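You operate a simulated robot arm through the tools that you are given. There is no shell and no other tool.

You run a simulated robot arm. Do the job below in one go: nothing can be reset, and whatever is moved stays where it is left.

Task
Fetch the computer mouse from the teller side of counter 21 and set it on the grey tray. Fetch the purple notes from the customer side of counter 21 and set it on the top of the sealing table. Take the ticket holder marked "11" from the customer side of counter 23 and put it on the teller side of counter 25. Take the teal notes from the top of the side desk and put it on the blue tray. Take the yellow notes from the teller side of counter 23 and put it on the output tray of the grey printer. Switch the cream printer switch on. Put one of the black cartridges from the top of the ledger cupboard on the blue slips. Take the brown coin roll on the top of the wall desk and put it away on the teller side of counter 23. Lift the copier lid open. The order is free. Set down upright: ticket holder, black cartridge.

The check looks at the end state, three seconds after you hand in, the way a careful person would. Anything else that was tipped, shoved, dropped, spilled or broken makes it a failure. Lids that push on must go on centred and level and be pressed home; caps that screw on are set level and turned clockwise until they are tight.

Robot
A 6-joint arm with a two-finger parallel gripper on a trunk, on a base that drives. Base frame: it is fixed to the floor where the robot stands at the start and does not move with it; the origin is under the middle of the robot, x ahead of it, y to its left, z up. Units: m, rad, N and s.
Its first joint turns from -2.897 to 2.897 rad. Places, roughly: black cartridge [2.5, -9.75, 0.75]; blue slips [0.75, -5.5, 0.75]; blue tray [1.25, -3.25, 0.75]; brown coin roll [-0.5, -10.25, 0.75]; computer mouse (7x12x4 cm) [2.6, -2.6, 0.8]; copier lid [-3.7, -7.5, 1.1]; cream printer switch [2.7, -9.8, 0.8]; grey tray [1.25, -3.5, 0.75]; output tray of the grey printer (23x24 cm) [-1.36, -5.74, 0.96]; purple notes [2.5, -1.75, 0.75]; teal notes [1.5, -3.25, 0.75]; teller side of counter 23 [-1, -2.8, 0.8]; teller side of counter 25 [-3.6, -3.1, 0.8]; ticket holder [-0.75, -2.25, 0.75]; top of the sealing table [4.1, -4.3, 0.8]; yellow notes [-1, -3, 0.75]. Payload 3.43 kg.
The TCP is the grasp point between the finger pads, 0.034 m short of the fingertips. In the tool frame z runs along the fingers and y along their closing line. The gripper opens to 0.128 m. The fingers are 0.024 m wide and 0.012 m thick; the gripper's body (0.048 by 0.13 m) begins 0.096 m behind the TCP.
Orientation is told as [roll, pitch, yaw] about the base's x, y, z axes, in that order, counted from this pose: with the fingers straight down and closing along the base's y, the tool's x points along the base's -x, its y along +y and its z along -z.

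Tools
- The arm moves only by the tool nudge_tool. Its argument "increments" is one flat list of numbers, 7 for each row, row after row: the shift along the tool's x, y, z in units of 200 mm (1.0 is 200 mm), then the turn, a rotation vector about the tool's x, y, z in units of 120 degrees (1.0 is 120 degrees), then the closure in counts, from 0 (fully open) to 255 (shut). In form: [tx, ty, tz, wx, wy, wz, grip, tx, ty, tz, wx, wy, wz, grip, ...]. A call has 1 to 20 rows; each row is the pose to reach, as a shift and turn from the pose commanded when the call began, along the tool's axes at that moment. A call with a number of a shift or a turn outside -1 to 1 is refused whole. Each row takes 0.2 s and may step no farther than 0.05 m and 0.15 rad from the row before; otherwise, or with a gripper value out of range, the whole call is refused. A pose out of reach is approached as far as the arm can. The call stops where the force on the tool passes 40 N (or 10 N more than at its start, if that is more) or the arm is blocked; 0.2 s more then pass. The fingers move at their own pace (about 0.153 m/s each) and stop on an object; they squeeze with about 31 N. The grip force told is the motor's: it shows also when the fingers shut on nothing. Time passes only in rows, and 0.2 s behind the last, so rows that repeat a pose let the fingers close. It gives the time, the measured TCP pose, the force on the tool (base axes), the opening and the grip force at its end, in the units of the frame above (readings bear some noise), with the torque about the TCP (base axes, N m) and any sound that the robot's microphone picked up, and new pictures: "views" is both (left out), scene, wrist or none.
- Cameras (640 x 400 px; columns grow to the right, rows downward): "scene" is now at [0.1754, 0.221, 1.2273]; the picture's right is [0.00, -1.00, 0.00], its down [-0.30, -0.00, -0.96] and it looks along [0.96, 0.00, -0.30] (base axes); focal length 292 px, centre (320, 200). "wrist" rides on the gripper at [0.076, -0.011, -0.16] in the tool frame; the picture's right is [0.15, 0.99, 0.00], its down [-0.88, 0.13, -0.46] and it looks along [-0.45, 0.07, 0.89] (tool axes); focal length 234 px, centre (320, 200). There is no depth. A picture from a camera that has moved, and an enlarged one, comes with that camera's place and axes in the base frame and with its lens.
- drive_base(legs): drives the robot by 1 to 6 legs, each [ahead, left, turn to the left] in m, m and rad, along the robot's own axes; the way and the turn of a leg run together, so that a leg with both is an arc; at most 1.5 m and 3.142 rad a leg. The arm and the cameras ride along, it lands a little off, and it stops where it bumps. It gives what a move gives, and a new picture of the scene camera.
- head_to(pan, tilt): turns the head with the scene camera to pan (to the left, within 2.496 rad either way) and tilt (down, from -0.506 to 1.204), counted from straight ahead of the robot. It gives what a move gives, and a new picture of the scene camera.
- enlarge(camera, box): a new picture of the part [left, top, right, bottom] of that camera's present view, enlarged. No time passes.
- close_job(): hands the job in; it is judged then, once.

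Nothing tells you exact positions but the pictures and the camera data. Unless the task says otherwise, let go and move clear before handing in.

The tools are called by a JSON object that holds its "api" and its "payload". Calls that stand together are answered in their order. nudge_tool: Moves the arm, as the interface text tells. Its arguments: {"type":"object","properties":{"increments":{"type":"array","items":{"type":"number"}},"views":{"type":"string","enum":["both","scene","wrist","none"]}},"required":["increments"]} The other tools are called the same way: drive_base (legs) drives the base; head_to (pan, tilt) turns the head that bears the scene camera; enlarge (camera, box) takes an enlarged picture of a part of a camera's view; close_job () hands the job in.

At the start:

```text
t: 0.0
tool_pos: [0.7865, -0.038, 1.0865]
ee_rot: [-0.001, 0.0, 0.001]
wrist_force: [0.1, 0.0, 0.2]
moment: [-0.03, 0.04, -0.03]
grip_width: 0.128
grasp_force: 0.0
robot x, y, heading: [0.0035, 0.0003, -0.003]
head pan, tilt: [0.002, 0.3]
```

scene: 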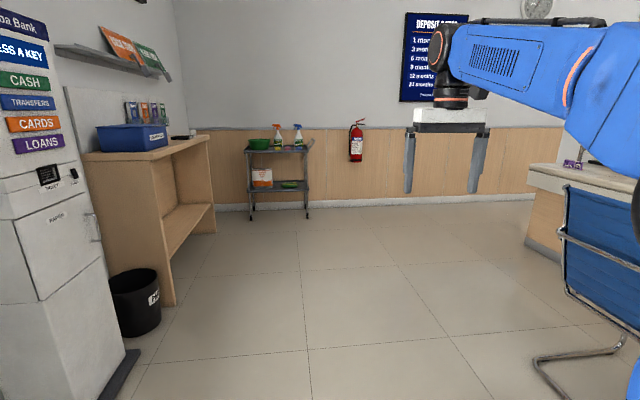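
wrist: 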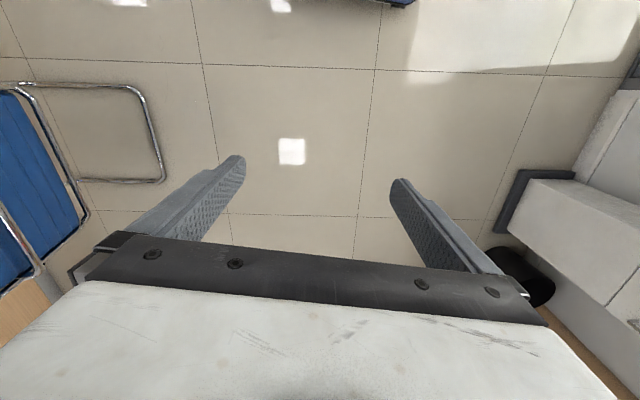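

I see a bank hall with a counter to the right where purple notes seem to lie. I'll look around first by turning the head.

{"api": "head_to", "payload": {"pan": -0.8, "tilt": 0.3}}

{"api": "head_to", "payload": {"pan": -1.6, "tilt": 0.3}}

{"api": "head_to", "payload": {"pan": -2.4, "tilt": 0.3}}

{"api": "head_to", "payload": {"pan": 1.2, "tilt": 0.3}}

{"api": "head_to", "payload": {"pan": 2.4, "tilt": 0.3}}

```text
t: 1.1
tool_pos: [0.7863, -0.0384, 1.0865]
ee_rot: [0.001, 0.0, 0.001]
wrist_force: [0.4, -0.2, -0.1]
moment: [0.01, -0.01, 0.02]
grip_width: 0.1282
grasp_force: 0.0
robot x, y, heading: [0.0013, -0.0017, -0.002]
head pan, tilt: [-0.799, 0.3]
camera scene: at [0.1472, 0.1539, 1.2273], right [-0.72, -0.7, 0.0], down [-0.21, 0.21, -0.96], along [0.67, -0.68, -0.3], focal length 292 px, centre (320, 200)
```

scene: 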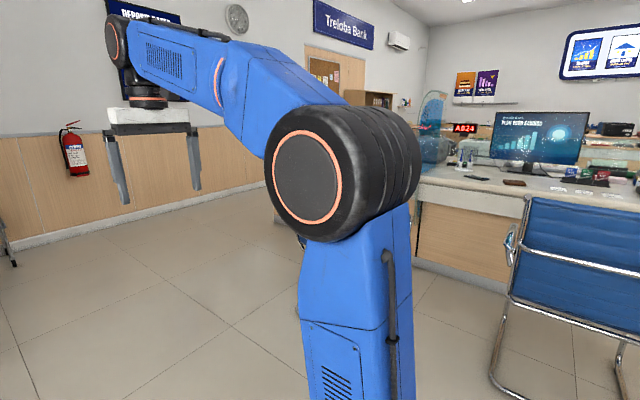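

```text
t: 2.3
tool_pos: [0.7862, -0.0389, 1.087]
ee_rot: [0.0, -0.001, 0.002]
wrist_force: [-1.4, 0.1, 0.4]
moment: [0.0, -0.01, 0.01]
grip_width: 0.128
grasp_force: 0.0
robot x, y, heading: [-0.0031, -0.0022, -0.001]
head pan, tilt: [-1.6, 0.3]
camera scene: at [0.0793, 0.1274, 1.2273], right [-1.0, 0.03, 0.0], down [0.01, 0.3, -0.96], along [-0.03, -0.95, -0.3], focal length 292 px, centre (320, 200)
```

scene: 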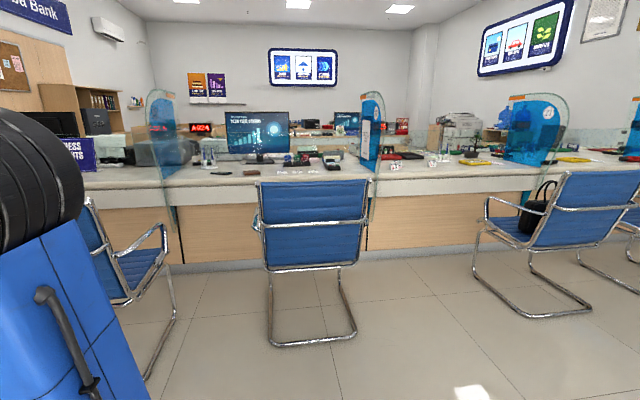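

```text
t: 3.4
tool_pos: [0.7858, -0.0389, 1.0862]
ee_rot: [-0.001, 0.001, -0.001]
wrist_force: [0.0, -0.6, 0.2]
moment: [0.01, 0.02, -0.02]
grip_width: 0.128
grasp_force: 0.1
robot x, y, heading: [0.0007, 0.0023, -0.002]
head pan, tilt: [-2.4, 0.3]
camera scene: at [0.0132, 0.1576, 1.2274], right [-0.68, 0.74, 0.0], down [0.22, 0.2, -0.96], along [-0.7, -0.65, -0.3], focal length 292 px, centre (320, 200)
```

scene: 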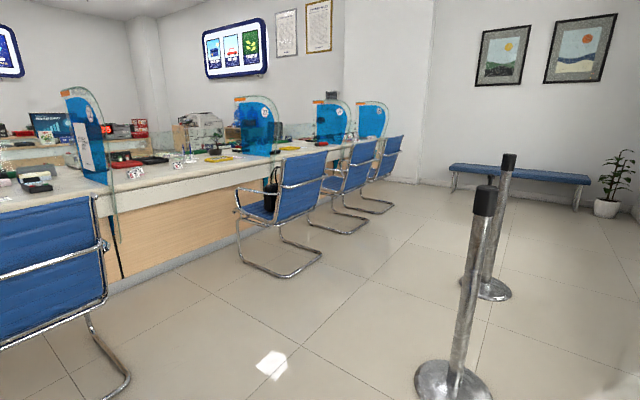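

```text
t: 6.4
tool_pos: [0.7862, -0.0381, 1.0874]
ee_rot: [0.0, -0.001, 0.0]
wrist_force: [0.1, -0.7, 0.4]
moment: [-0.02, -0.03, 0.03]
grip_width: 0.128
grasp_force: 0.1
robot x, y, heading: [0.0017, 0.0018, -0.0]
head pan, tilt: [1.201, 0.3]
camera scene: at [0.1158, 0.3078, 1.2273], right [0.93, -0.36, 0.0], down [-0.11, -0.28, -0.96], along [0.35, 0.89, -0.3], focal length 292 px, centre (320, 200)
```

scene: 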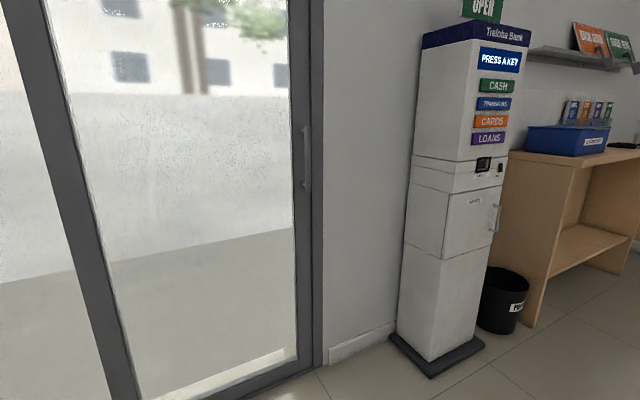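

```text
t: 7.8
tool_pos: [0.7865, -0.0385, 1.0859]
ee_rot: [-0.001, 0.001, 0.001]
wrist_force: [0.3, -0.2, 0.0]
moment: [-0.02, 0.02, -0.01]
grip_width: 0.128
grasp_force: 0.1
robot x, y, heading: [0.001, 0.0026, -0.003]
head pan, tilt: [2.4, 0.3]
camera scene: at [0.0132, 0.2839, 1.2274], right [0.68, 0.74, 0.0], down [0.22, -0.2, -0.96], along [-0.7, 0.65, -0.3], focal length 292 px, centre (320, 200)
```

scene: 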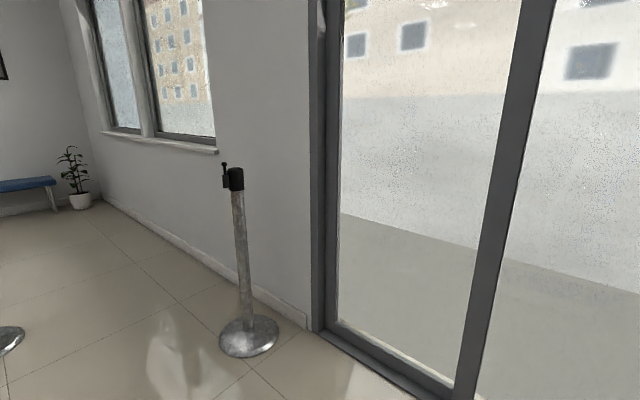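

The counters run along y≈-2 with glass screens and chairs on the customer side. I'll enlarge the view of counter 21 and the right-hand gap before driving.

{"api": "head_to", "payload": {"pan": -0.35, "tilt": 0.3}}

{"api": "head_to", "payload": {"pan": -1.2, "tilt": 0.2}}

{"api": "enlarge", "payload": {"camera": "scene", "box": [200, 80, 640, 280]}}

```text
t: 10.2
tool_pos: [0.7873, -0.0397, 1.0867]
ee_rot: [0.0, 0.0, 0.001]
wrist_force: [-0.6, 0.1, 0.3]
moment: [0.04, -0.01, -0.02]
grip_width: 0.1277
grasp_force: 0.0
robot x, y, heading: [0.003, -0.0014, 0.001]
head pan, tilt: [-0.351, 0.3]
camera scene: at [0.1697, 0.1887, 1.2273], right [-0.34, -0.94, 0.0], down [-0.28, 0.1, -0.96], along [0.9, -0.33, -0.3], focal length 292 px, centre (320, 200)
```

scene: 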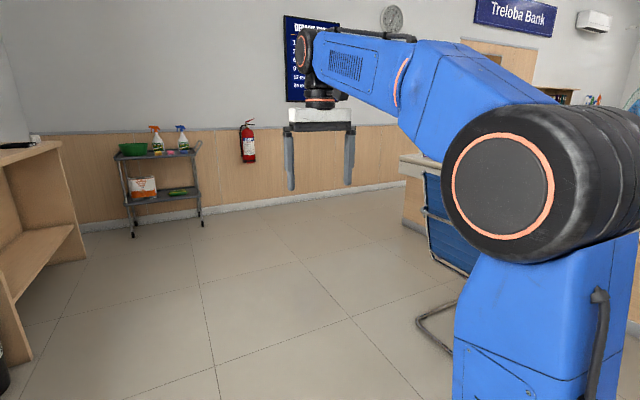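

```text
t: 11.4
tool_pos: [0.7868, -0.0377, 1.0868]
ee_rot: [0.0, 0.0, 0.0]
wrist_force: [-0.2, 0.0, -0.4]
moment: [0.0, 0.0, 0.0]
grip_width: 0.128
grasp_force: 0.1
robot x, y, heading: [-0.0023, -0.001, 0.002]
head pan, tilt: [-1.201, 0.201]
camera scene: at [0.1158, 0.1339, 1.2366], right [-0.93, -0.36, 0.0], down [-0.07, 0.19, -0.98], along [0.36, -0.91, -0.2], focal length 292 px, centre (320, 200)
```

scene: 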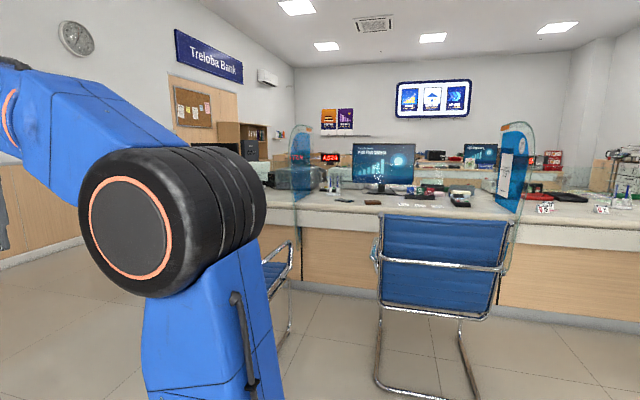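

```text
1.45 times, centred on (420, 180) of scene
camera zoom: at [0.1158, 0.1339, 1.2366], right [-0.93, -0.36, 0.0], down [-0.07, 0.19, -0.98], along [0.36, -0.91, -0.2], focal length 424 px, centre (174, 229)
```

zoom: 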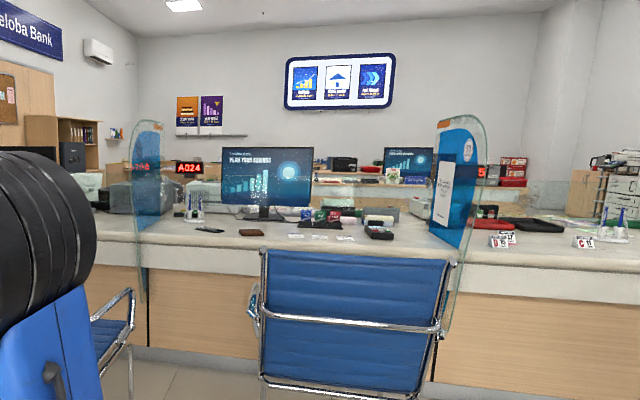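

Counter 22 is straight ahead of the robot's right side; counter 21 is toward x≈2.5 and the passage lies beyond it. I'll drive to face counter 21 from the customer side and look.

{"api": "drive_base", "payload": {"legs": [[1.3, 0, 0], [1.2, 0.0, 0], [0, 0, -1.57]]}}

{"api": "head_to", "payload": {"pan": 0.0, "tilt": 0.4}}

```text
t: 27.4
tool_pos: [2.4667, -0.8047, 1.0874]
ee_rot: [0.002, 0.0, -1.56]
wrist_force: [-0.5, -0.3, 0.3]
moment: [-0.01, 0.0, 0.03]
grip_width: 0.128
grasp_force: 0.0
robot x, y, heading: [2.4976, -0.0185, -1.558]
head pan, tilt: [-1.201, 0.201]
camera scene: at [2.6348, -0.1304, 1.2366], right [-0.37, 0.93, 0.0], down [0.19, 0.07, -0.98], along [-0.91, -0.36, -0.2], focal length 292 px, centre (320, 200)
```

scene: 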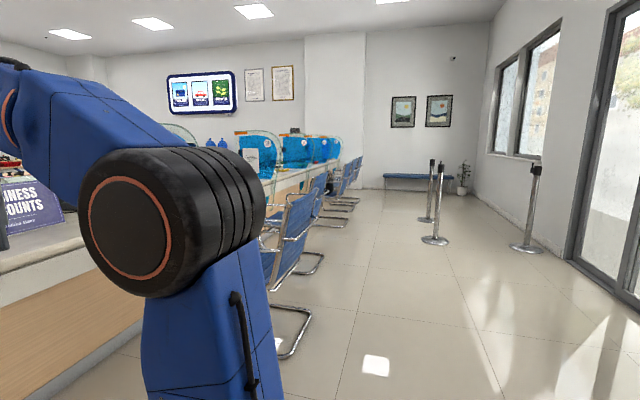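

```text
t: 28.8
tool_pos: [2.4681, -0.8056, 1.0866]
ee_rot: [0.001, 0.001, -1.56]
wrist_force: [-0.1, -0.4, -0.1]
moment: [0.04, -0.03, -0.03]
grip_width: 0.1281
grasp_force: 0.1
robot x, y, heading: [2.5027, -0.0192, -1.561]
head pan, tilt: [0.0, 0.4]
camera scene: at [2.7222, -0.1884, 1.2181], right [-1.0, -0.01, 0.0], down [0.0, 0.39, -0.92], along [0.01, -0.92, -0.39], focal length 292 px, centre (320, 200)
```

scene: 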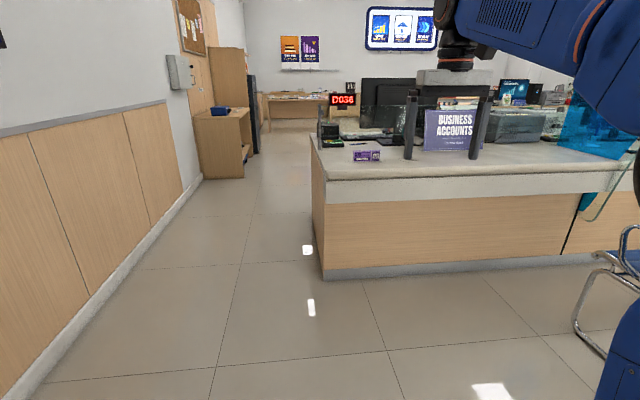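

{"api": "enlarge", "payload": {"camera": "scene", "box": [280, 70, 480, 195]}}

```text
3.20 times, centred on (380, 132) of scene
camera zoom: at [2.7222, -0.1884, 1.2181], right [-1.0, -0.01, 0.0], down [0.0, 0.39, -0.92], along [0.01, -0.92, -0.39], focal length 933 px, centre (128, 416)
```

zoom: 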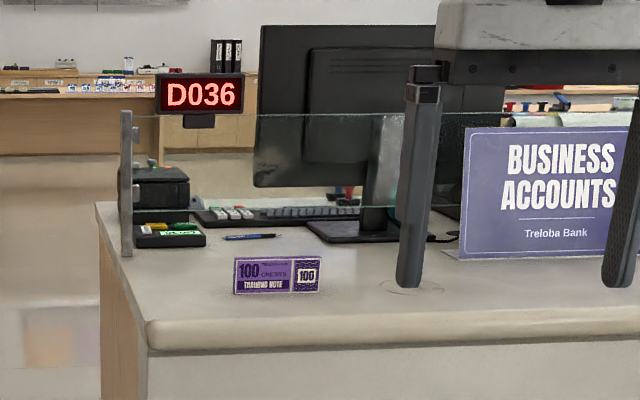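

The purple note bundle stands on its long edge near the counter's end at about (2.47, -1.83), thin axis along y. I'll drive closer and look with the wrist camera.

{"api": "drive_base", "payload": {"legs": [[0.97, 0, 0]]}}

{"api": "nudge_tool", "payload": {"increments": [0, 0, 0, 0, 0, 0.07, 0, 0, 0, 0, 0, 0, 0.14, 0, 0, 0, 0, 0, 0, 0.21, 0, 0, 0, 0, 0, 0, 0.28, 0, 0, 0, 0, 0, 0, 0.35, 0, 0, 0, 0, 0, 0, 0.42, 0, 0, 0, 0, 0, 0, 0.49, 0, 0, 0, 0, 0, 0, 0.56, 0, 0, 0, 0, 0, 0, 0.63, 0, 0, 0, 0, 0, 0, 0.69, 0, 0, 0, 0, 0, 0, 0.745, 0]}}

```text
t: 33.8
tool_pos: [2.4671, -1.7588, 1.0878]
ee_rot: [-0.001, -0.001, -1.567]
wrist_force: [-0.2, 0.4, 0.0]
moment: [-0.05, -0.03, 0.04]
grip_width: 0.1282
grasp_force: 0.0
robot x, y, heading: [2.5042, -0.9692, -1.567]
head pan, tilt: [0.0, 0.4]
camera scene: at [2.7271, -1.1437, 1.2181], right [-1.0, 0.0, 0.0], down [0.0, 0.39, -0.92], along [0.0, -0.92, -0.39], focal length 292 px, centre (320, 200)
```

scene: 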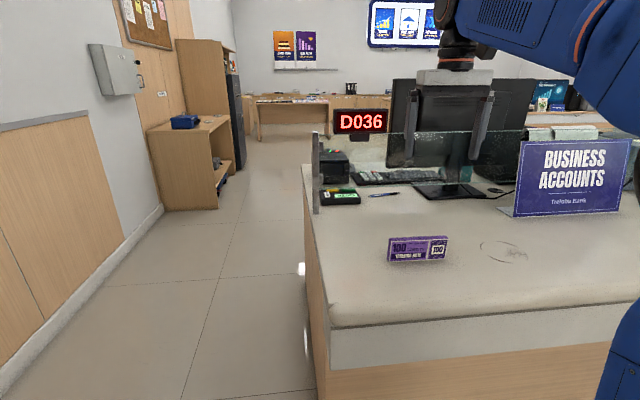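

```text
t: 36.1
tool_pos: [2.4678, -1.7593, 1.0862]
ee_rot: [-0.001, -0.001, -3.132]
wrist_force: [0.7, 0.2, 1.5]
moment: [0.03, -0.01, 0.02]
grip_width: 0.1279
grasp_force: 0.1
robot x, y, heading: [2.5043, -0.9696, -1.57]
head pan, tilt: [0.0, 0.4]
camera scene: at [2.7271, -1.1437, 1.2181], right [-1.0, 0.0, 0.0], down [0.0, 0.39, -0.92], along [0.0, -0.92, -0.39], focal length 292 px, centre (320, 200)
camera wrist: at [2.5434, -1.7477, 1.2468], right [0.16, -0.99, 0.0], down [-0.88, -0.14, 0.46], along [-0.45, -0.07, -0.89], focal length 234 px, centre (320, 200)
```

scene: 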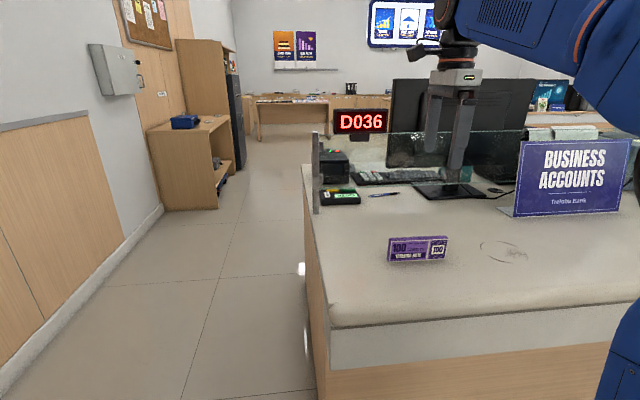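
wrist: 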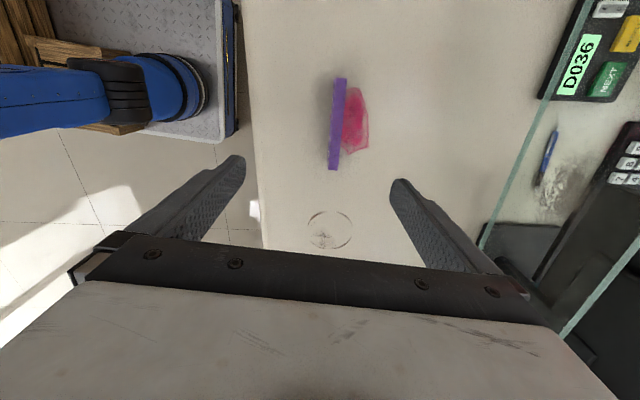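

{"api": "enlarge", "payload": {"camera": "wrist", "box": [260, 50, 440, 190]}}

{"api": "enlarge", "payload": {"camera": "scene", "box": [340, 200, 500, 300]}}

```text
2.86 times, centred on (350, 120) of wrist
camera zoom: at [2.5434, -1.7477, 1.2468], right [0.16, -0.99, 0.0], down [-0.88, -0.14, 0.46], along [-0.45, -0.07, -0.89], focal length 669 px, centre (234, 429)
```

zoom: 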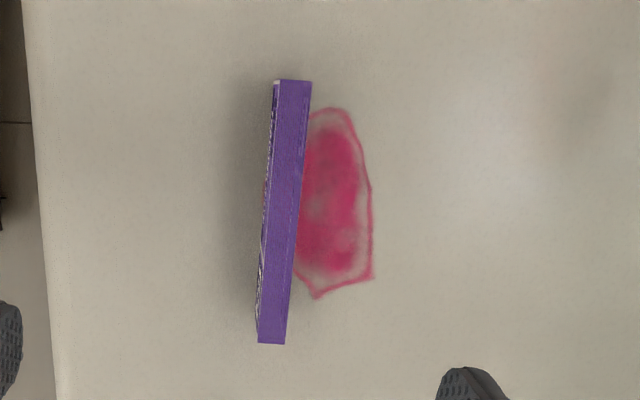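

```text
4.00 times, centred on (420, 250) of scene
camera zoom: at [2.7271, -1.1437, 1.2181], right [-1.0, 0.0, 0.0], down [0.0, 0.39, -0.92], along [0.0, -0.92, -0.39], focal length 1166 px, centre (-80, 0)
```

zoom: 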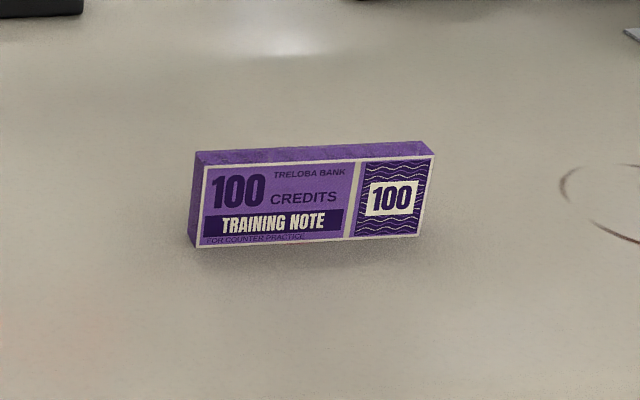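

The pink shape behind the notes is just a flat stain. Notes centre ≈ (2.477, -1.787), counter top z≈0.78; I'll lower above it and align the fingers.

{"api": "nudge_tool", "payload": {"increments": [0.02, 0.07, 0.2, 0, 0, -0.02, 0, 0.045, 0.139, 0.4, 0, 0, -0.0415, 0, 0.045, 0.139, 0.6, 0, 0, -0.0415, 0, 0.045, 0.139, 0.8, 0, 0, -0.0415, 0, 0.045, 0.139, 0.9, 0, 0, -0.0415, 0]}}

```text
t: 37.4
tool_pos: [2.4762, -1.7865, 0.9067]
ee_rot: [0.003, 0.001, -3.044]
wrist_force: [0.4, 0.1, -0.2]
moment: [0.0, 0.0, -0.01]
grip_width: 0.1282
grasp_force: 0.0
robot x, y, heading: [2.503, -0.9716, -1.566]
head pan, tilt: [0.0, 0.4]
camera scene: at [2.7271, -1.1436, 1.2181], right [-1.0, 0.0, 0.0], down [0.0, 0.39, -0.92], along [0.0, -0.92, -0.39], focal length 292 px, centre (320, 200)
camera wrist: at [2.5498, -1.7696, 1.0672], right [0.24, -0.97, 0.0], down [-0.86, -0.22, 0.46], along [-0.44, -0.11, -0.89], focal length 234 px, centre (320, 200)
```

scene: 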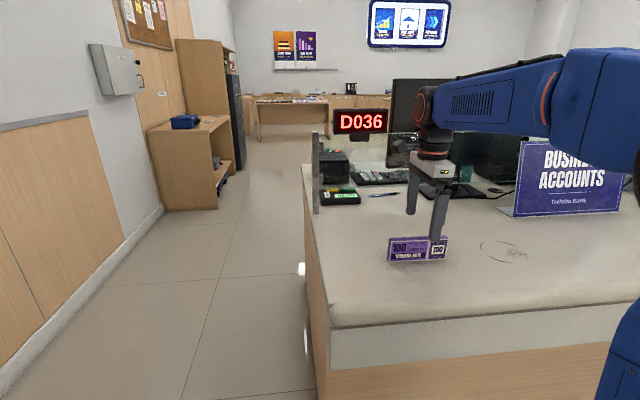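
wrist: 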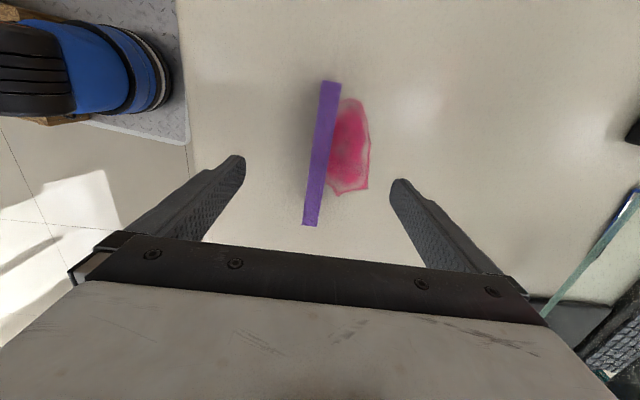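

Aligned: the bundle sits centred between the fingers. I'll descend to z≈0.825 and close.

{"api": "nudge_tool", "payload": {"increments": [0.01, 0, 0.2, 0, 0, 0, 0, 0.01, 0, 0.41, 0, 0, 0, 0, 0.01, 0, 0.41, 0, 0, 0, 255, 0.01, 0, 0.41, 0, 0, 0, 255, 0.01, 0, 0.41, 0, 0, 0, 255, 0.01, 0, 0.41, 0, 0, 0, 255, 0.01, 0, 0.41, 0, 0, 0, 255]}}

```text
t: 39.0
tool_pos: [2.4775, -1.789, 0.8264]
ee_rot: [-0.001, 0.001, -3.043]
wrist_force: [-0.1, 0.0, -0.2]
moment: [0.01, 0.03, 0.01]
grip_width: 0.0176
grasp_force: 31.2
robot x, y, heading: [2.5033, -0.9732, -1.569]
head pan, tilt: [0.0, 0.4]
camera scene: at [2.7271, -1.1437, 1.2181], right [-1.0, 0.0, 0.0], down [0.0, 0.39, -0.92], along [0.0, -0.92, -0.39], focal length 292 px, centre (320, 200)
camera wrist: at [2.5528, -1.7709, 0.986], right [0.24, -0.97, 0.0], down [-0.86, -0.22, 0.46], along [-0.44, -0.11, -0.89], focal length 234 px, centre (320, 200)
```

scene: 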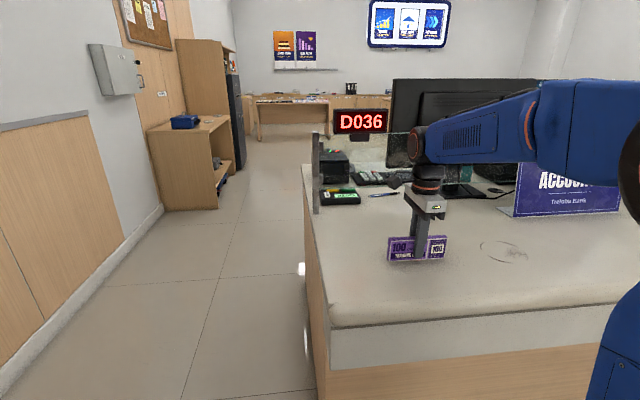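
wrist: 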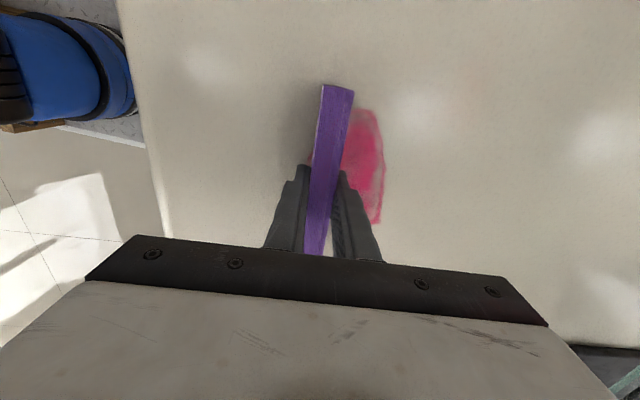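

The purple notes are held (17.6 mm). I'll lift, retract the arm a bit, back off and go round the counter's end to the sealing table.

{"api": "nudge_tool", "payload": {"increments": [0, 0, -0.1, 0, 0, 0, 255, 0, 0, -0.3, 0, 0, 0, 255, 0, 0, -0.5, 0, 0, 0, 255, 0, 0, -0.7, 0, 0, 0, 255, 0, 0, -0.9, 0, 0, 0, 255, 0, 0, -1.0, 0, 0, 0, 255, 0, -0.2, -1.0, 0, 0, 0, 255, 0, -0.4, -1.0, 0, 0, 0, 255, 0, -0.6, -1.0, 0, 0, 0, 255, 0, -0.8, -1.0, 0, 0, 0, 255, 0, -1.0, -1.0, 0, 0, 0, 255], "views": "scene"}}

{"api": "drive_base", "payload": {"legs": [[-0.3, 0, 0], [0, 0.95, 0], [1.3, 0, 0], [0.7, 0, 0]]}}

```text
t: 41.4
tool_pos: [2.4595, -1.5867, 1.027]
ee_rot: [-0.001, -0.001, -3.042]
wrist_force: [-0.9, -1.0, -2.2]
moment: [0.07, 0.01, 0.0]
grip_width: 0.0177
grasp_force: 30.7
robot x, y, heading: [2.5053, -0.9715, -1.566]
head pan, tilt: [0.0, 0.4]
camera scene: at [2.7272, -1.1441, 1.218], right [-1.0, 0.0, 0.0], down [0.0, 0.39, -0.92], along [0.0, -0.92, -0.39], focal length 292 px, centre (320, 200)
```

scene: 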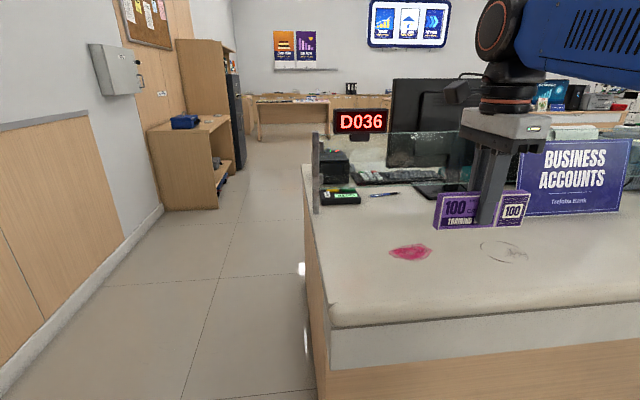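

```text
t: 57.7
tool_pos: [3.416, -3.3138, 1.0282]
ee_rot: [0.001, 0.0, -3.045]
wrist_force: [0.2, 0.7, -1.8]
moment: [-0.02, -0.01, 0.02]
grip_width: 0.0174
grasp_force: 30.7
robot x, y, heading: [3.4646, -2.6955, -1.574]
head pan, tilt: [0.0, 0.4]
camera scene: at [3.6853, -2.8703, 1.2181], right [-1.0, 0.0, 0.0], down [0.0, 0.39, -0.92], along [0.0, -0.92, -0.39], focal length 292 px, centre (320, 200)
```

scene: 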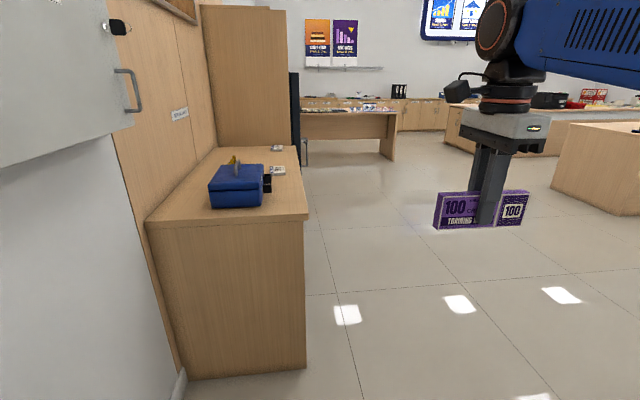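

{"api": "enlarge", "payload": {"camera": "scene", "box": [140, 130, 320, 240]}}

```text
3.56 times, centred on (230, 185) of scene
camera zoom: at [3.6853, -2.8703, 1.2181], right [-1.0, 0.0, 0.0], down [0.0, 0.39, -0.92], along [0.0, -0.92, -0.39], focal length 1036 px, centre (640, 253)
```

zoom: 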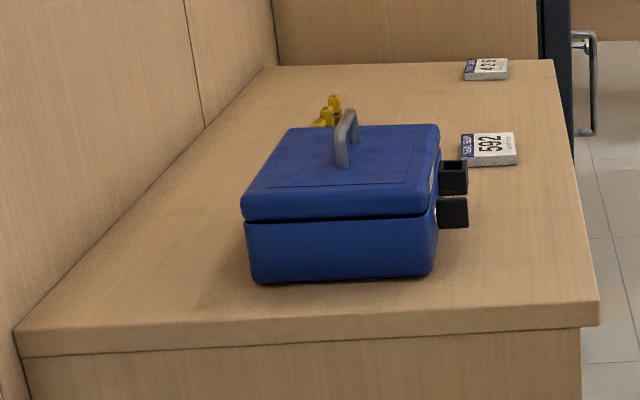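

The whole room is rotated about +0.1 rad relative to my frame. The sealing table front edge is near x≈3.8, with free room between the two labels around (4.0, -4.57). I'll drive alongside it and turn to face it.

{"api": "drive_base", "payload": {"legs": [[0, -0.2, 0], [1.4, 0, 0], [0.49, 0, 0], [0, 0, 1.674]]}}

{"api": "head_to", "payload": {"pan": 0.0, "tilt": 0.6}}

```text
t: 72.5
tool_pos: [3.8836, -4.57, 1.0277]
ee_rot: [0.0, 0.001, -1.357]
wrist_force: [-0.3, 0.5, -0.9]
moment: [-0.02, 0.0, -0.02]
grip_width: 0.0177
grasp_force: 30.8
robot x, y, heading: [3.2637, -4.5973, 0.116]
head pan, tilt: [0.0, 0.4]
camera scene: at [3.4143, -4.3554, 1.2181], right [0.12, -0.99, 0.0], down [-0.39, -0.05, -0.92], along [0.91, 0.11, -0.39], focal length 292 px, centre (320, 200)
```

scene: 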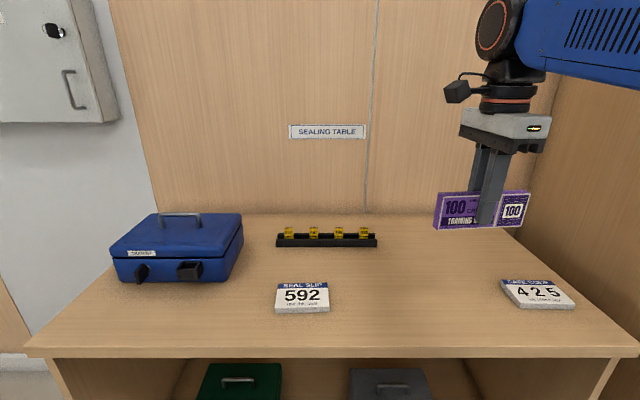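

```text
t: 73.2
tool_pos: [3.882, -4.5709, 1.0277]
ee_rot: [-0.001, -0.001, -1.356]
wrist_force: [0.4, -0.4, -0.5]
moment: [0.0, 0.01, -0.01]
grip_width: 0.0175
grasp_force: 30.3
robot x, y, heading: [3.2673, -4.5975, 0.119]
head pan, tilt: [0.0, 0.6]
camera scene: at [3.4101, -4.3559, 1.1999], right [0.12, -0.99, 0.0], down [-0.56, -0.07, -0.83], along [0.82, 0.1, -0.56], focal length 292 px, centre (320, 200)
```

scene: 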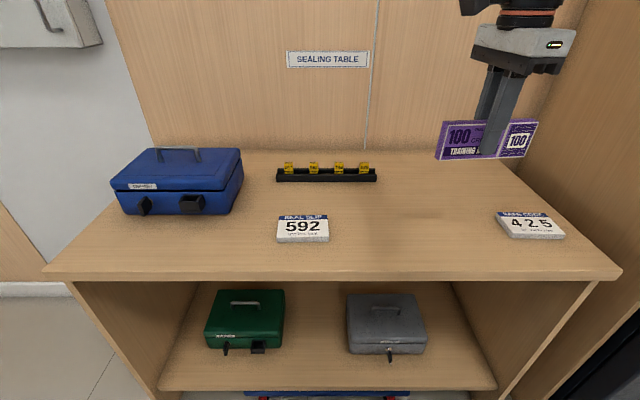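

Between the labels "592" and "425" there is free space at about (4.02, -4.53). I'll move over it and lower close to the surface.

{"api": "nudge_tool", "payload": {"increments": [0.013, 0.2, 0, 0, 0, 0, 255, 0.027, 0.4, 0, 0, 0, 0, 255, 0.04, 0.6, 0, 0, 0, 0, 255, 0.054, 0.718, 0.0, 0, 0, 0, 255, 0.054, 0.718, 0.2, 0, 0, 0, 255, 0.054, 0.718, 0.4, 0, 0, 0, 255, 0.054, 0.718, 0.6, 0, 0, 0, 255, 0.054, 0.718, 0.8, 0, 0, 0, 255, 0.054, 0.718, 0.92, 0, 0, 0, 255]}}

```text
t: 75.2
tool_pos: [4.0215, -4.5294, 0.8444]
ee_rot: [0.002, 0.001, -1.36]
wrist_force: [-0.6, -0.2, -1.4]
moment: [0.0, -0.05, 0.0]
grip_width: 0.0174
grasp_force: 30.9
robot x, y, heading: [3.2678, -4.5954, 0.112]
head pan, tilt: [0.0, 0.6]
camera scene: at [3.4101, -4.3559, 1.1999], right [0.12, -0.99, 0.0], down [-0.56, -0.07, -0.83], along [0.82, 0.1, -0.56], focal length 292 px, centre (320, 200)
camera wrist: at [3.9946, -4.4577, 1.0034], right [0.94, 0.35, 0.0], down [0.31, -0.83, 0.46], along [0.16, -0.43, -0.89], focal length 234 px, centre (320, 200)
```

scene: 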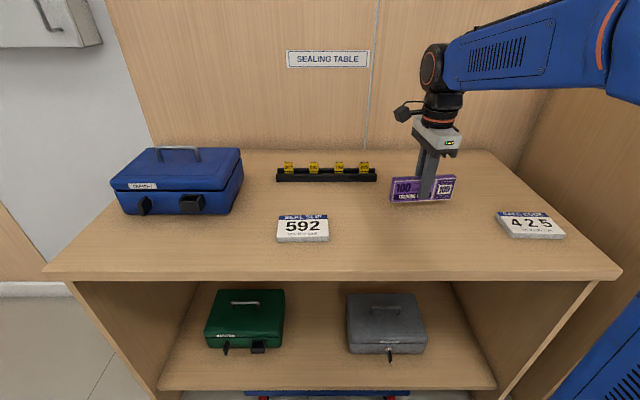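
wrist: 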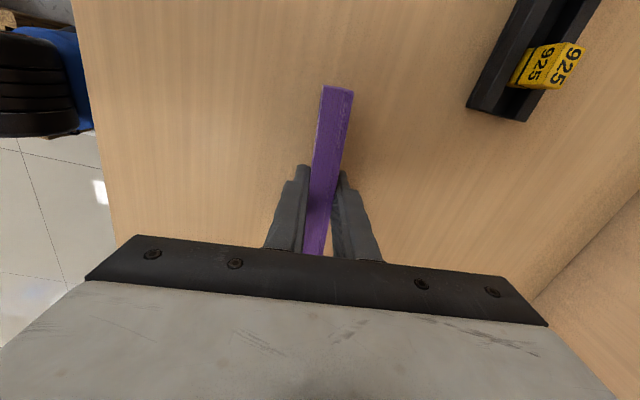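

{"api": "nudge_tool", "payload": {"increments": [0, 0, 0.02, 0, 0, 0, 255, 0, 0, 0.04, 0, 0, 0, 255, 0, 0, 0.06, 0, 0, 0, 255, 0, 0, 0.08, 0, 0, 0, 255], "views": "none"}}

{"api": "enlarge", "payload": {"camera": "scene", "box": [360, 120, 500, 220]}}

```text
t: 76.2
tool_pos: [4.0224, -4.5295, 0.8275]
ee_rot: [0.002, 0.001, -1.358]
wrist_force: [0.9, 0.3, -0.6]
moment: [0.01, -0.03, -0.02]
grip_width: 0.0177
grasp_force: 30.7
robot x, y, heading: [3.268, -4.5961, 0.114]
head pan, tilt: [0.0, 0.6]
```

```text
4.00 times, centred on (430, 170) of scene
camera zoom: at [3.4101, -4.3559, 1.1998], right [0.12, -0.99, 0.0], down [-0.56, -0.07, -0.82], along [0.82, 0.1, -0.57], focal length 1166 px, centre (-120, 320)
```

zoom: 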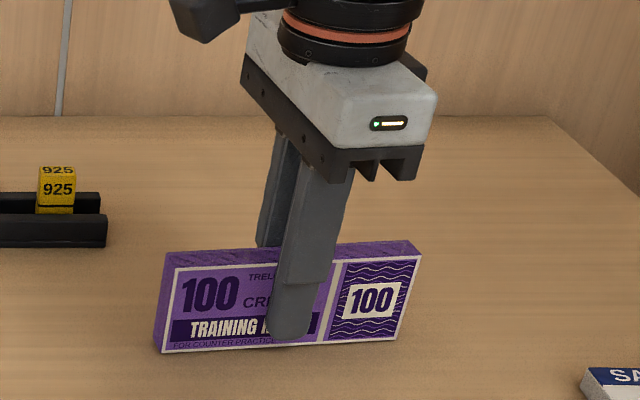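

{"api": "nudge_tool", "payload": {"increments": [0, 0, 0.015, 0, 0, 0, 255, 0, 0, 0.03, 0, 0, 0, 255, 0, 0, 0.04, 0, 0, 0, 255], "views": "none"}}

{"api": "enlarge", "payload": {"camera": "scene", "box": [360, 120, 500, 220]}}

```text
t: 77.0
tool_pos: [4.0221, -4.5285, 0.8208]
ee_rot: [0.004, 0.001, -1.356]
wrist_force: [-2.5, -1.4, 28.4]
moment: [0.06, 0.12, -0.02]
grip_width: 0.0178
grasp_force: 30.8
robot x, y, heading: [3.2656, -4.5955, 0.118]
head pan, tilt: [0.0, 0.6]
```

```text
4.00 times, centred on (430, 170) of scene
camera zoom: at [3.4093, -4.356, 1.2], right [0.12, -0.99, 0.0], down [-0.56, -0.07, -0.83], along [0.82, 0.1, -0.56], focal length 1166 px, centre (-120, 320)
```

zoom: 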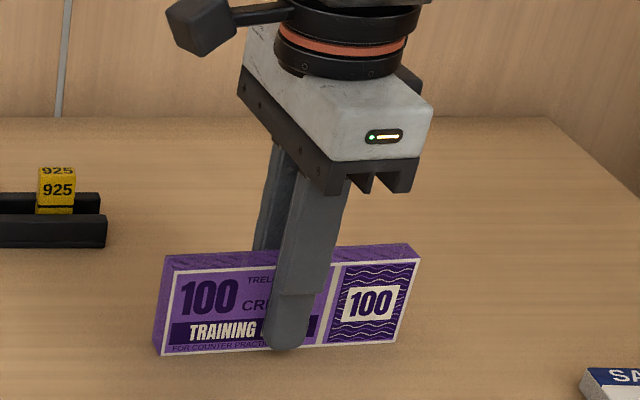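

The notes touch down at TCP z≈0.821 (28 N). I'll ease up slightly, open, and lift clear.

{"api": "nudge_tool", "payload": {"increments": [0, 0, -0.012, 0, 0, 0, 255, 0, 0, -0.012, 0, 0, 0, 200, 0, 0, -0.012, 0, 0, 0, 120, 0, 0, -0.012, 0, 0, 0, 120, 0, 0, -0.2, 0, 0, 0, 120, 0, 0, -0.4, 0, 0, 0, 120, 0, 0, -0.6, 0, 0, 0, 100, 0, 0, -0.8, 0, 0, 0, 50, 0, 0, -1.0, 0, 0, 0, 0]}}

```text
t: 79.0
tool_pos: [4.0212, -4.5276, 1.0176]
ee_rot: [-0.002, 0.0, -1.359]
wrist_force: [0.6, 0.0, -0.5]
moment: [0.0, 0.0, -0.04]
grip_width: 0.1278
grasp_force: 0.0
robot x, y, heading: [3.2682, -4.5901, 0.12]
head pan, tilt: [0.0, 0.6]
camera scene: at [3.4102, -4.3559, 1.1998], right [0.12, -0.99, 0.0], down [-0.56, -0.07, -0.82], along [0.82, 0.1, -0.57], focal length 292 px, centre (320, 200)
camera wrist: at [3.9941, -4.4568, 1.1773], right [0.94, 0.35, 0.0], down [0.31, -0.83, 0.46], along [0.16, -0.43, -0.89], focal length 234 px, centre (320, 200)
```

scene: 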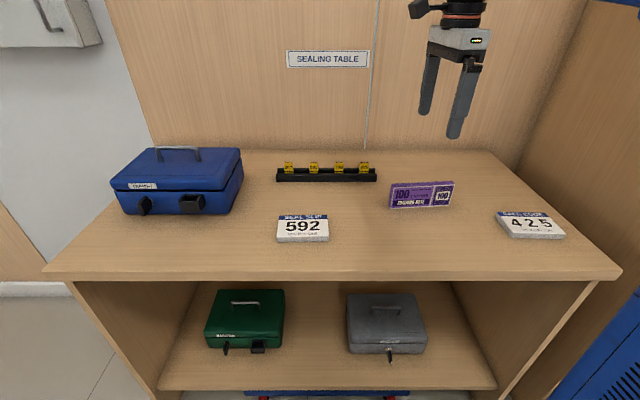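
wrist: 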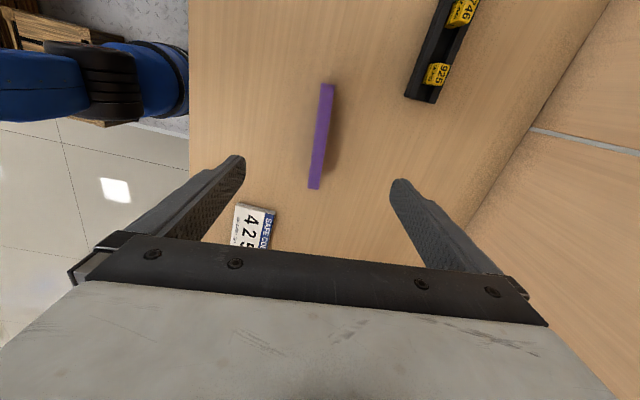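

The purple notes are standing on the sealing table. Next: the mouse on counter 21's teller side. I'll retract the arm and look around from here.

{"api": "nudge_tool", "payload": {"increments": [0, -0.2, 0, 0, 0, 0, 0, 0, -0.4, 0, 0, 0, 0, 0, 0, -0.6, 0, 0, 0, 0, 0, 0, -0.8, 0, 0, 0, 0, 0, 0, -1.0, 0, 0, 0, 0, 0], "views": "none"}}

{"api": "drive_base", "payload": {"legs": [[-0.4, 0, 0]]}}

{"api": "head_to", "payload": {"pan": 1.6, "tilt": 0.35}}

{"api": "head_to", "payload": {"pan": 2.45, "tilt": 0.35}}

```text
t: 80.2
tool_pos: [3.8236, -4.5724, 1.0169]
ee_rot: [-0.003, -0.001, -1.357]
wrist_force: [0.3, -1.5, -0.6]
moment: [-0.01, 0.06, -0.01]
grip_width: 0.1281
grasp_force: 0.1
robot x, y, heading: [3.2669, -4.5964, 0.12]
head pan, tilt: [0.0, 0.6]
```

```text
t: 82.7
tool_pos: [3.4271, -4.6149, 1.0185]
ee_rot: [0.0, 0.001, -1.348]
wrist_force: [-0.1, -0.2, 0.8]
moment: [0.02, 0.01, 0.0]
grip_width: 0.128
grasp_force: 0.1
robot x, y, heading: [2.8749, -4.6489, 0.125]
head pan, tilt: [0.0, 0.6]
camera scene: at [3.012, -4.4028, 1.1999], right [0.12, -0.99, 0.0], down [-0.56, -0.07, -0.83], along [0.82, 0.1, -0.56], focal length 292 px, centre (320, 200)
```

scene: 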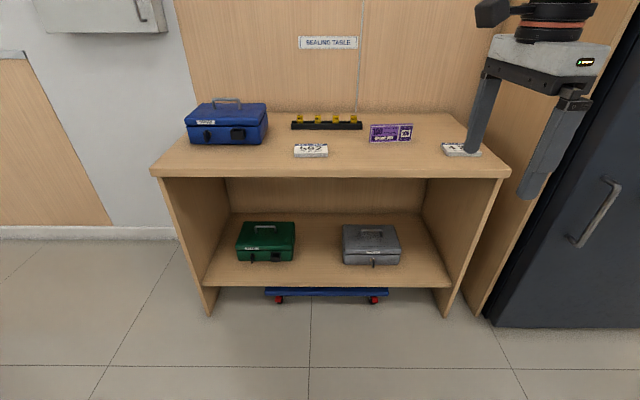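

```text
t: 84.4
tool_pos: [3.4274, -4.6158, 1.018]
ee_rot: [0.001, -0.001, -1.349]
wrist_force: [-0.9, -0.3, -0.3]
moment: [0.02, -0.04, -0.01]
grip_width: 0.128
grasp_force: 0.1
robot x, y, heading: [2.8698, -4.6407, 0.128]
head pan, tilt: [1.6, 0.351]
camera scene: at [2.9101, -4.3218, 1.2226], right [0.99, 0.15, 0.0], down [0.05, -0.34, -0.94], along [-0.14, 0.93, -0.34], focal length 292 px, centre (320, 200)
```

scene: 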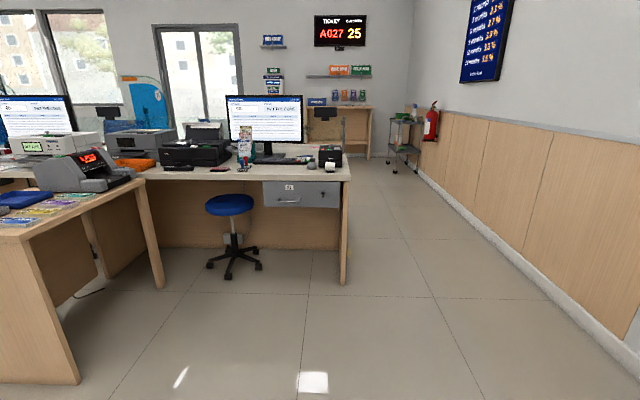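

```text
t: 85.5
tool_pos: [3.4263, -4.6155, 1.0185]
ee_rot: [0.001, -0.002, -1.348]
wrist_force: [0.2, 0.2, 0.9]
moment: [-0.01, 0.0, 0.0]
grip_width: 0.1281
grasp_force: 0.1
robot x, y, heading: [2.8679, -4.6444, 0.127]
head pan, tilt: [2.45, 0.351]
camera scene: at [2.8458, -4.3638, 1.2226], right [0.54, 0.84, 0.0], down [0.29, -0.18, -0.94], along [-0.79, 0.5, -0.34], focal length 292 px, centre (320, 200)
```

scene: 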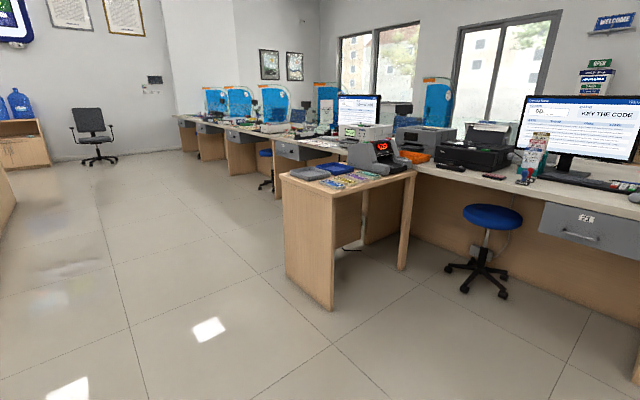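

{"api": "head_to", "payload": {"pan": 1.75, "tilt": 0.35}}

{"api": "enlarge", "payload": {"camera": "scene", "box": [250, 80, 420, 200]}}

{"api": "enlarge", "payload": {"camera": "scene", "box": [40, 100, 240, 240]}}

```text
t: 86.6
tool_pos: [3.426, -4.6162, 1.019]
ee_rot: [0.0, -0.002, -1.35]
wrist_force: [0.1, 0.0, 0.8]
moment: [0.03, -0.02, -0.01]
grip_width: 0.128
grasp_force: 0.1
robot x, y, heading: [2.8712, -4.6402, 0.124]
head pan, tilt: [1.751, 0.351]
camera scene: at [2.8963, -4.325, 1.2226], right [0.95, 0.3, 0.0], down [0.1, -0.33, -0.94], along [-0.28, 0.9, -0.34], focal length 292 px, centre (320, 200)
```

scene: 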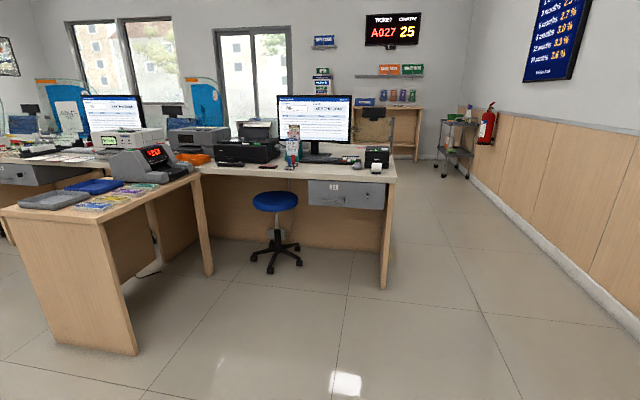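

```text
3.33 times, centred on (335, 140) of scene
camera zoom: at [2.8963, -4.325, 1.2226], right [0.95, 0.3, 0.0], down [0.1, -0.33, -0.94], along [-0.28, 0.9, -0.34], focal length 972 px, centre (270, 400)
```

zoom: 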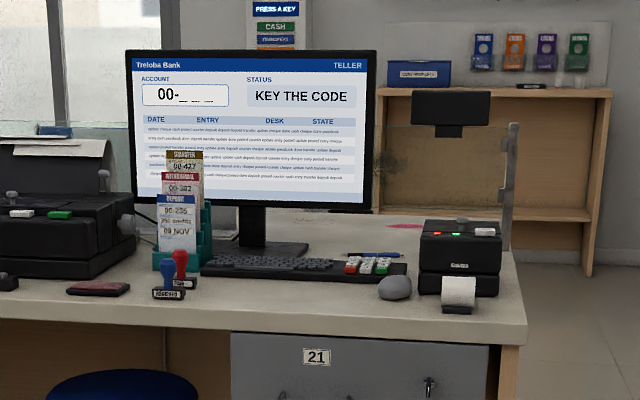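

```text
2.86 times, centred on (140, 170) of scene
camera zoom: at [2.8963, -4.325, 1.2226], right [0.95, 0.3, 0.0], down [0.1, -0.33, -0.94], along [-0.28, 0.9, -0.34], focal length 833 px, centre (834, 286)
```

zoom: 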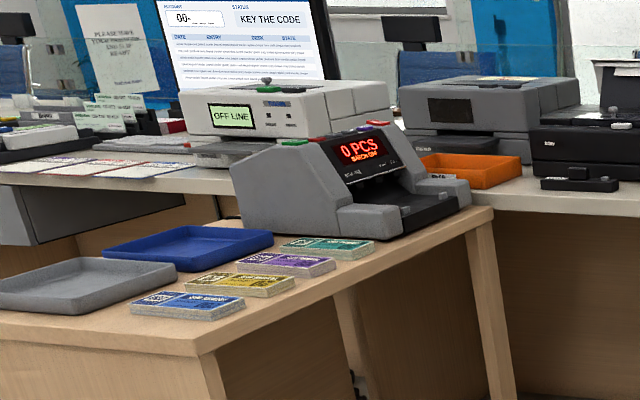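

The mouse is the grey lump near (2.65, -2.53), between the keyboard and the small black printer. The side desk with the note bundles and trays is at x≈1.3–1.6. I'll turn north and approach the mouse.

{"api": "drive_base", "payload": {"legs": [[0, 0, 1.556], [1.25, 0, 0]]}}

{"api": "head_to", "payload": {"pan": -0.2, "tilt": 0.6}}

{"api": "nudge_tool", "payload": {"increments": [0, 0, 0, 0, 0, -0.07, 0, 0, 0, 0, 0, 0, -0.14, 0, 0, 0, 0, 0, 0, -0.21, 0, 0, 0, 0, 0, 0, -0.28, 0, 0, 0, 0, 0, 0, -0.35, 0, 0, 0, 0, 0, 0, -0.42, 0, 0, 0, 0, 0, 0, -0.49, 0, 0, 0, 0, 0, 0, -0.56, 0, 0, 0, 0, 0, 0, -0.63, 0, 0, 0, 0, 0, 0, -0.704, 0]}}

```text
t: 96.7
tool_pos: [2.6694, -2.8467, 1.0192]
ee_rot: [0.0, -0.001, 0.237]
wrist_force: [0.3, 0.4, 0.6]
moment: [-0.03, 0.0, 0.02]
grip_width: 0.1283
grasp_force: 0.0
robot x, y, heading: [2.7052, -3.4033, 1.71]
head pan, tilt: [1.751, 0.351]
camera scene: at [2.3894, -3.3825, 1.2226], right [-0.31, 0.95, 0.0], down [0.33, 0.11, -0.94], along [-0.89, -0.3, -0.34], focal length 292 px, centre (320, 200)
```

scene: 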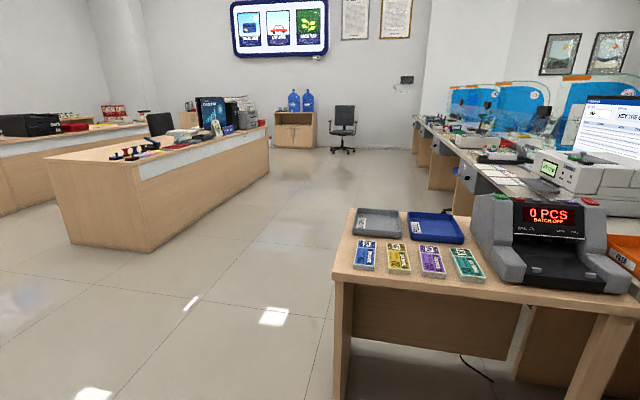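

```text
t: 98.6
tool_pos: [2.6699, -2.8467, 1.0187]
ee_rot: [0.0, -0.003, 0.237]
wrist_force: [0.3, -0.5, 0.3]
moment: [0.0, 0.02, -0.01]
grip_width: 0.1279
grasp_force: 0.0
robot x, y, heading: [2.7005, -3.4043, 1.713]
head pan, tilt: [-0.201, 0.6]
camera scene: at [2.4831, -3.265, 1.1999], right [1.0, -0.06, 0.0], down [-0.03, -0.56, -0.83], along [0.05, 0.82, -0.56], focal length 292 px, centre (320, 200)
```

scene: 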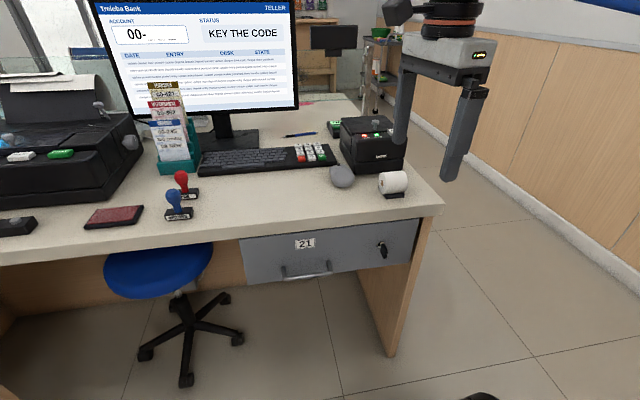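

```text
refused: row 10 steps farther than a row can; nothing moved
```

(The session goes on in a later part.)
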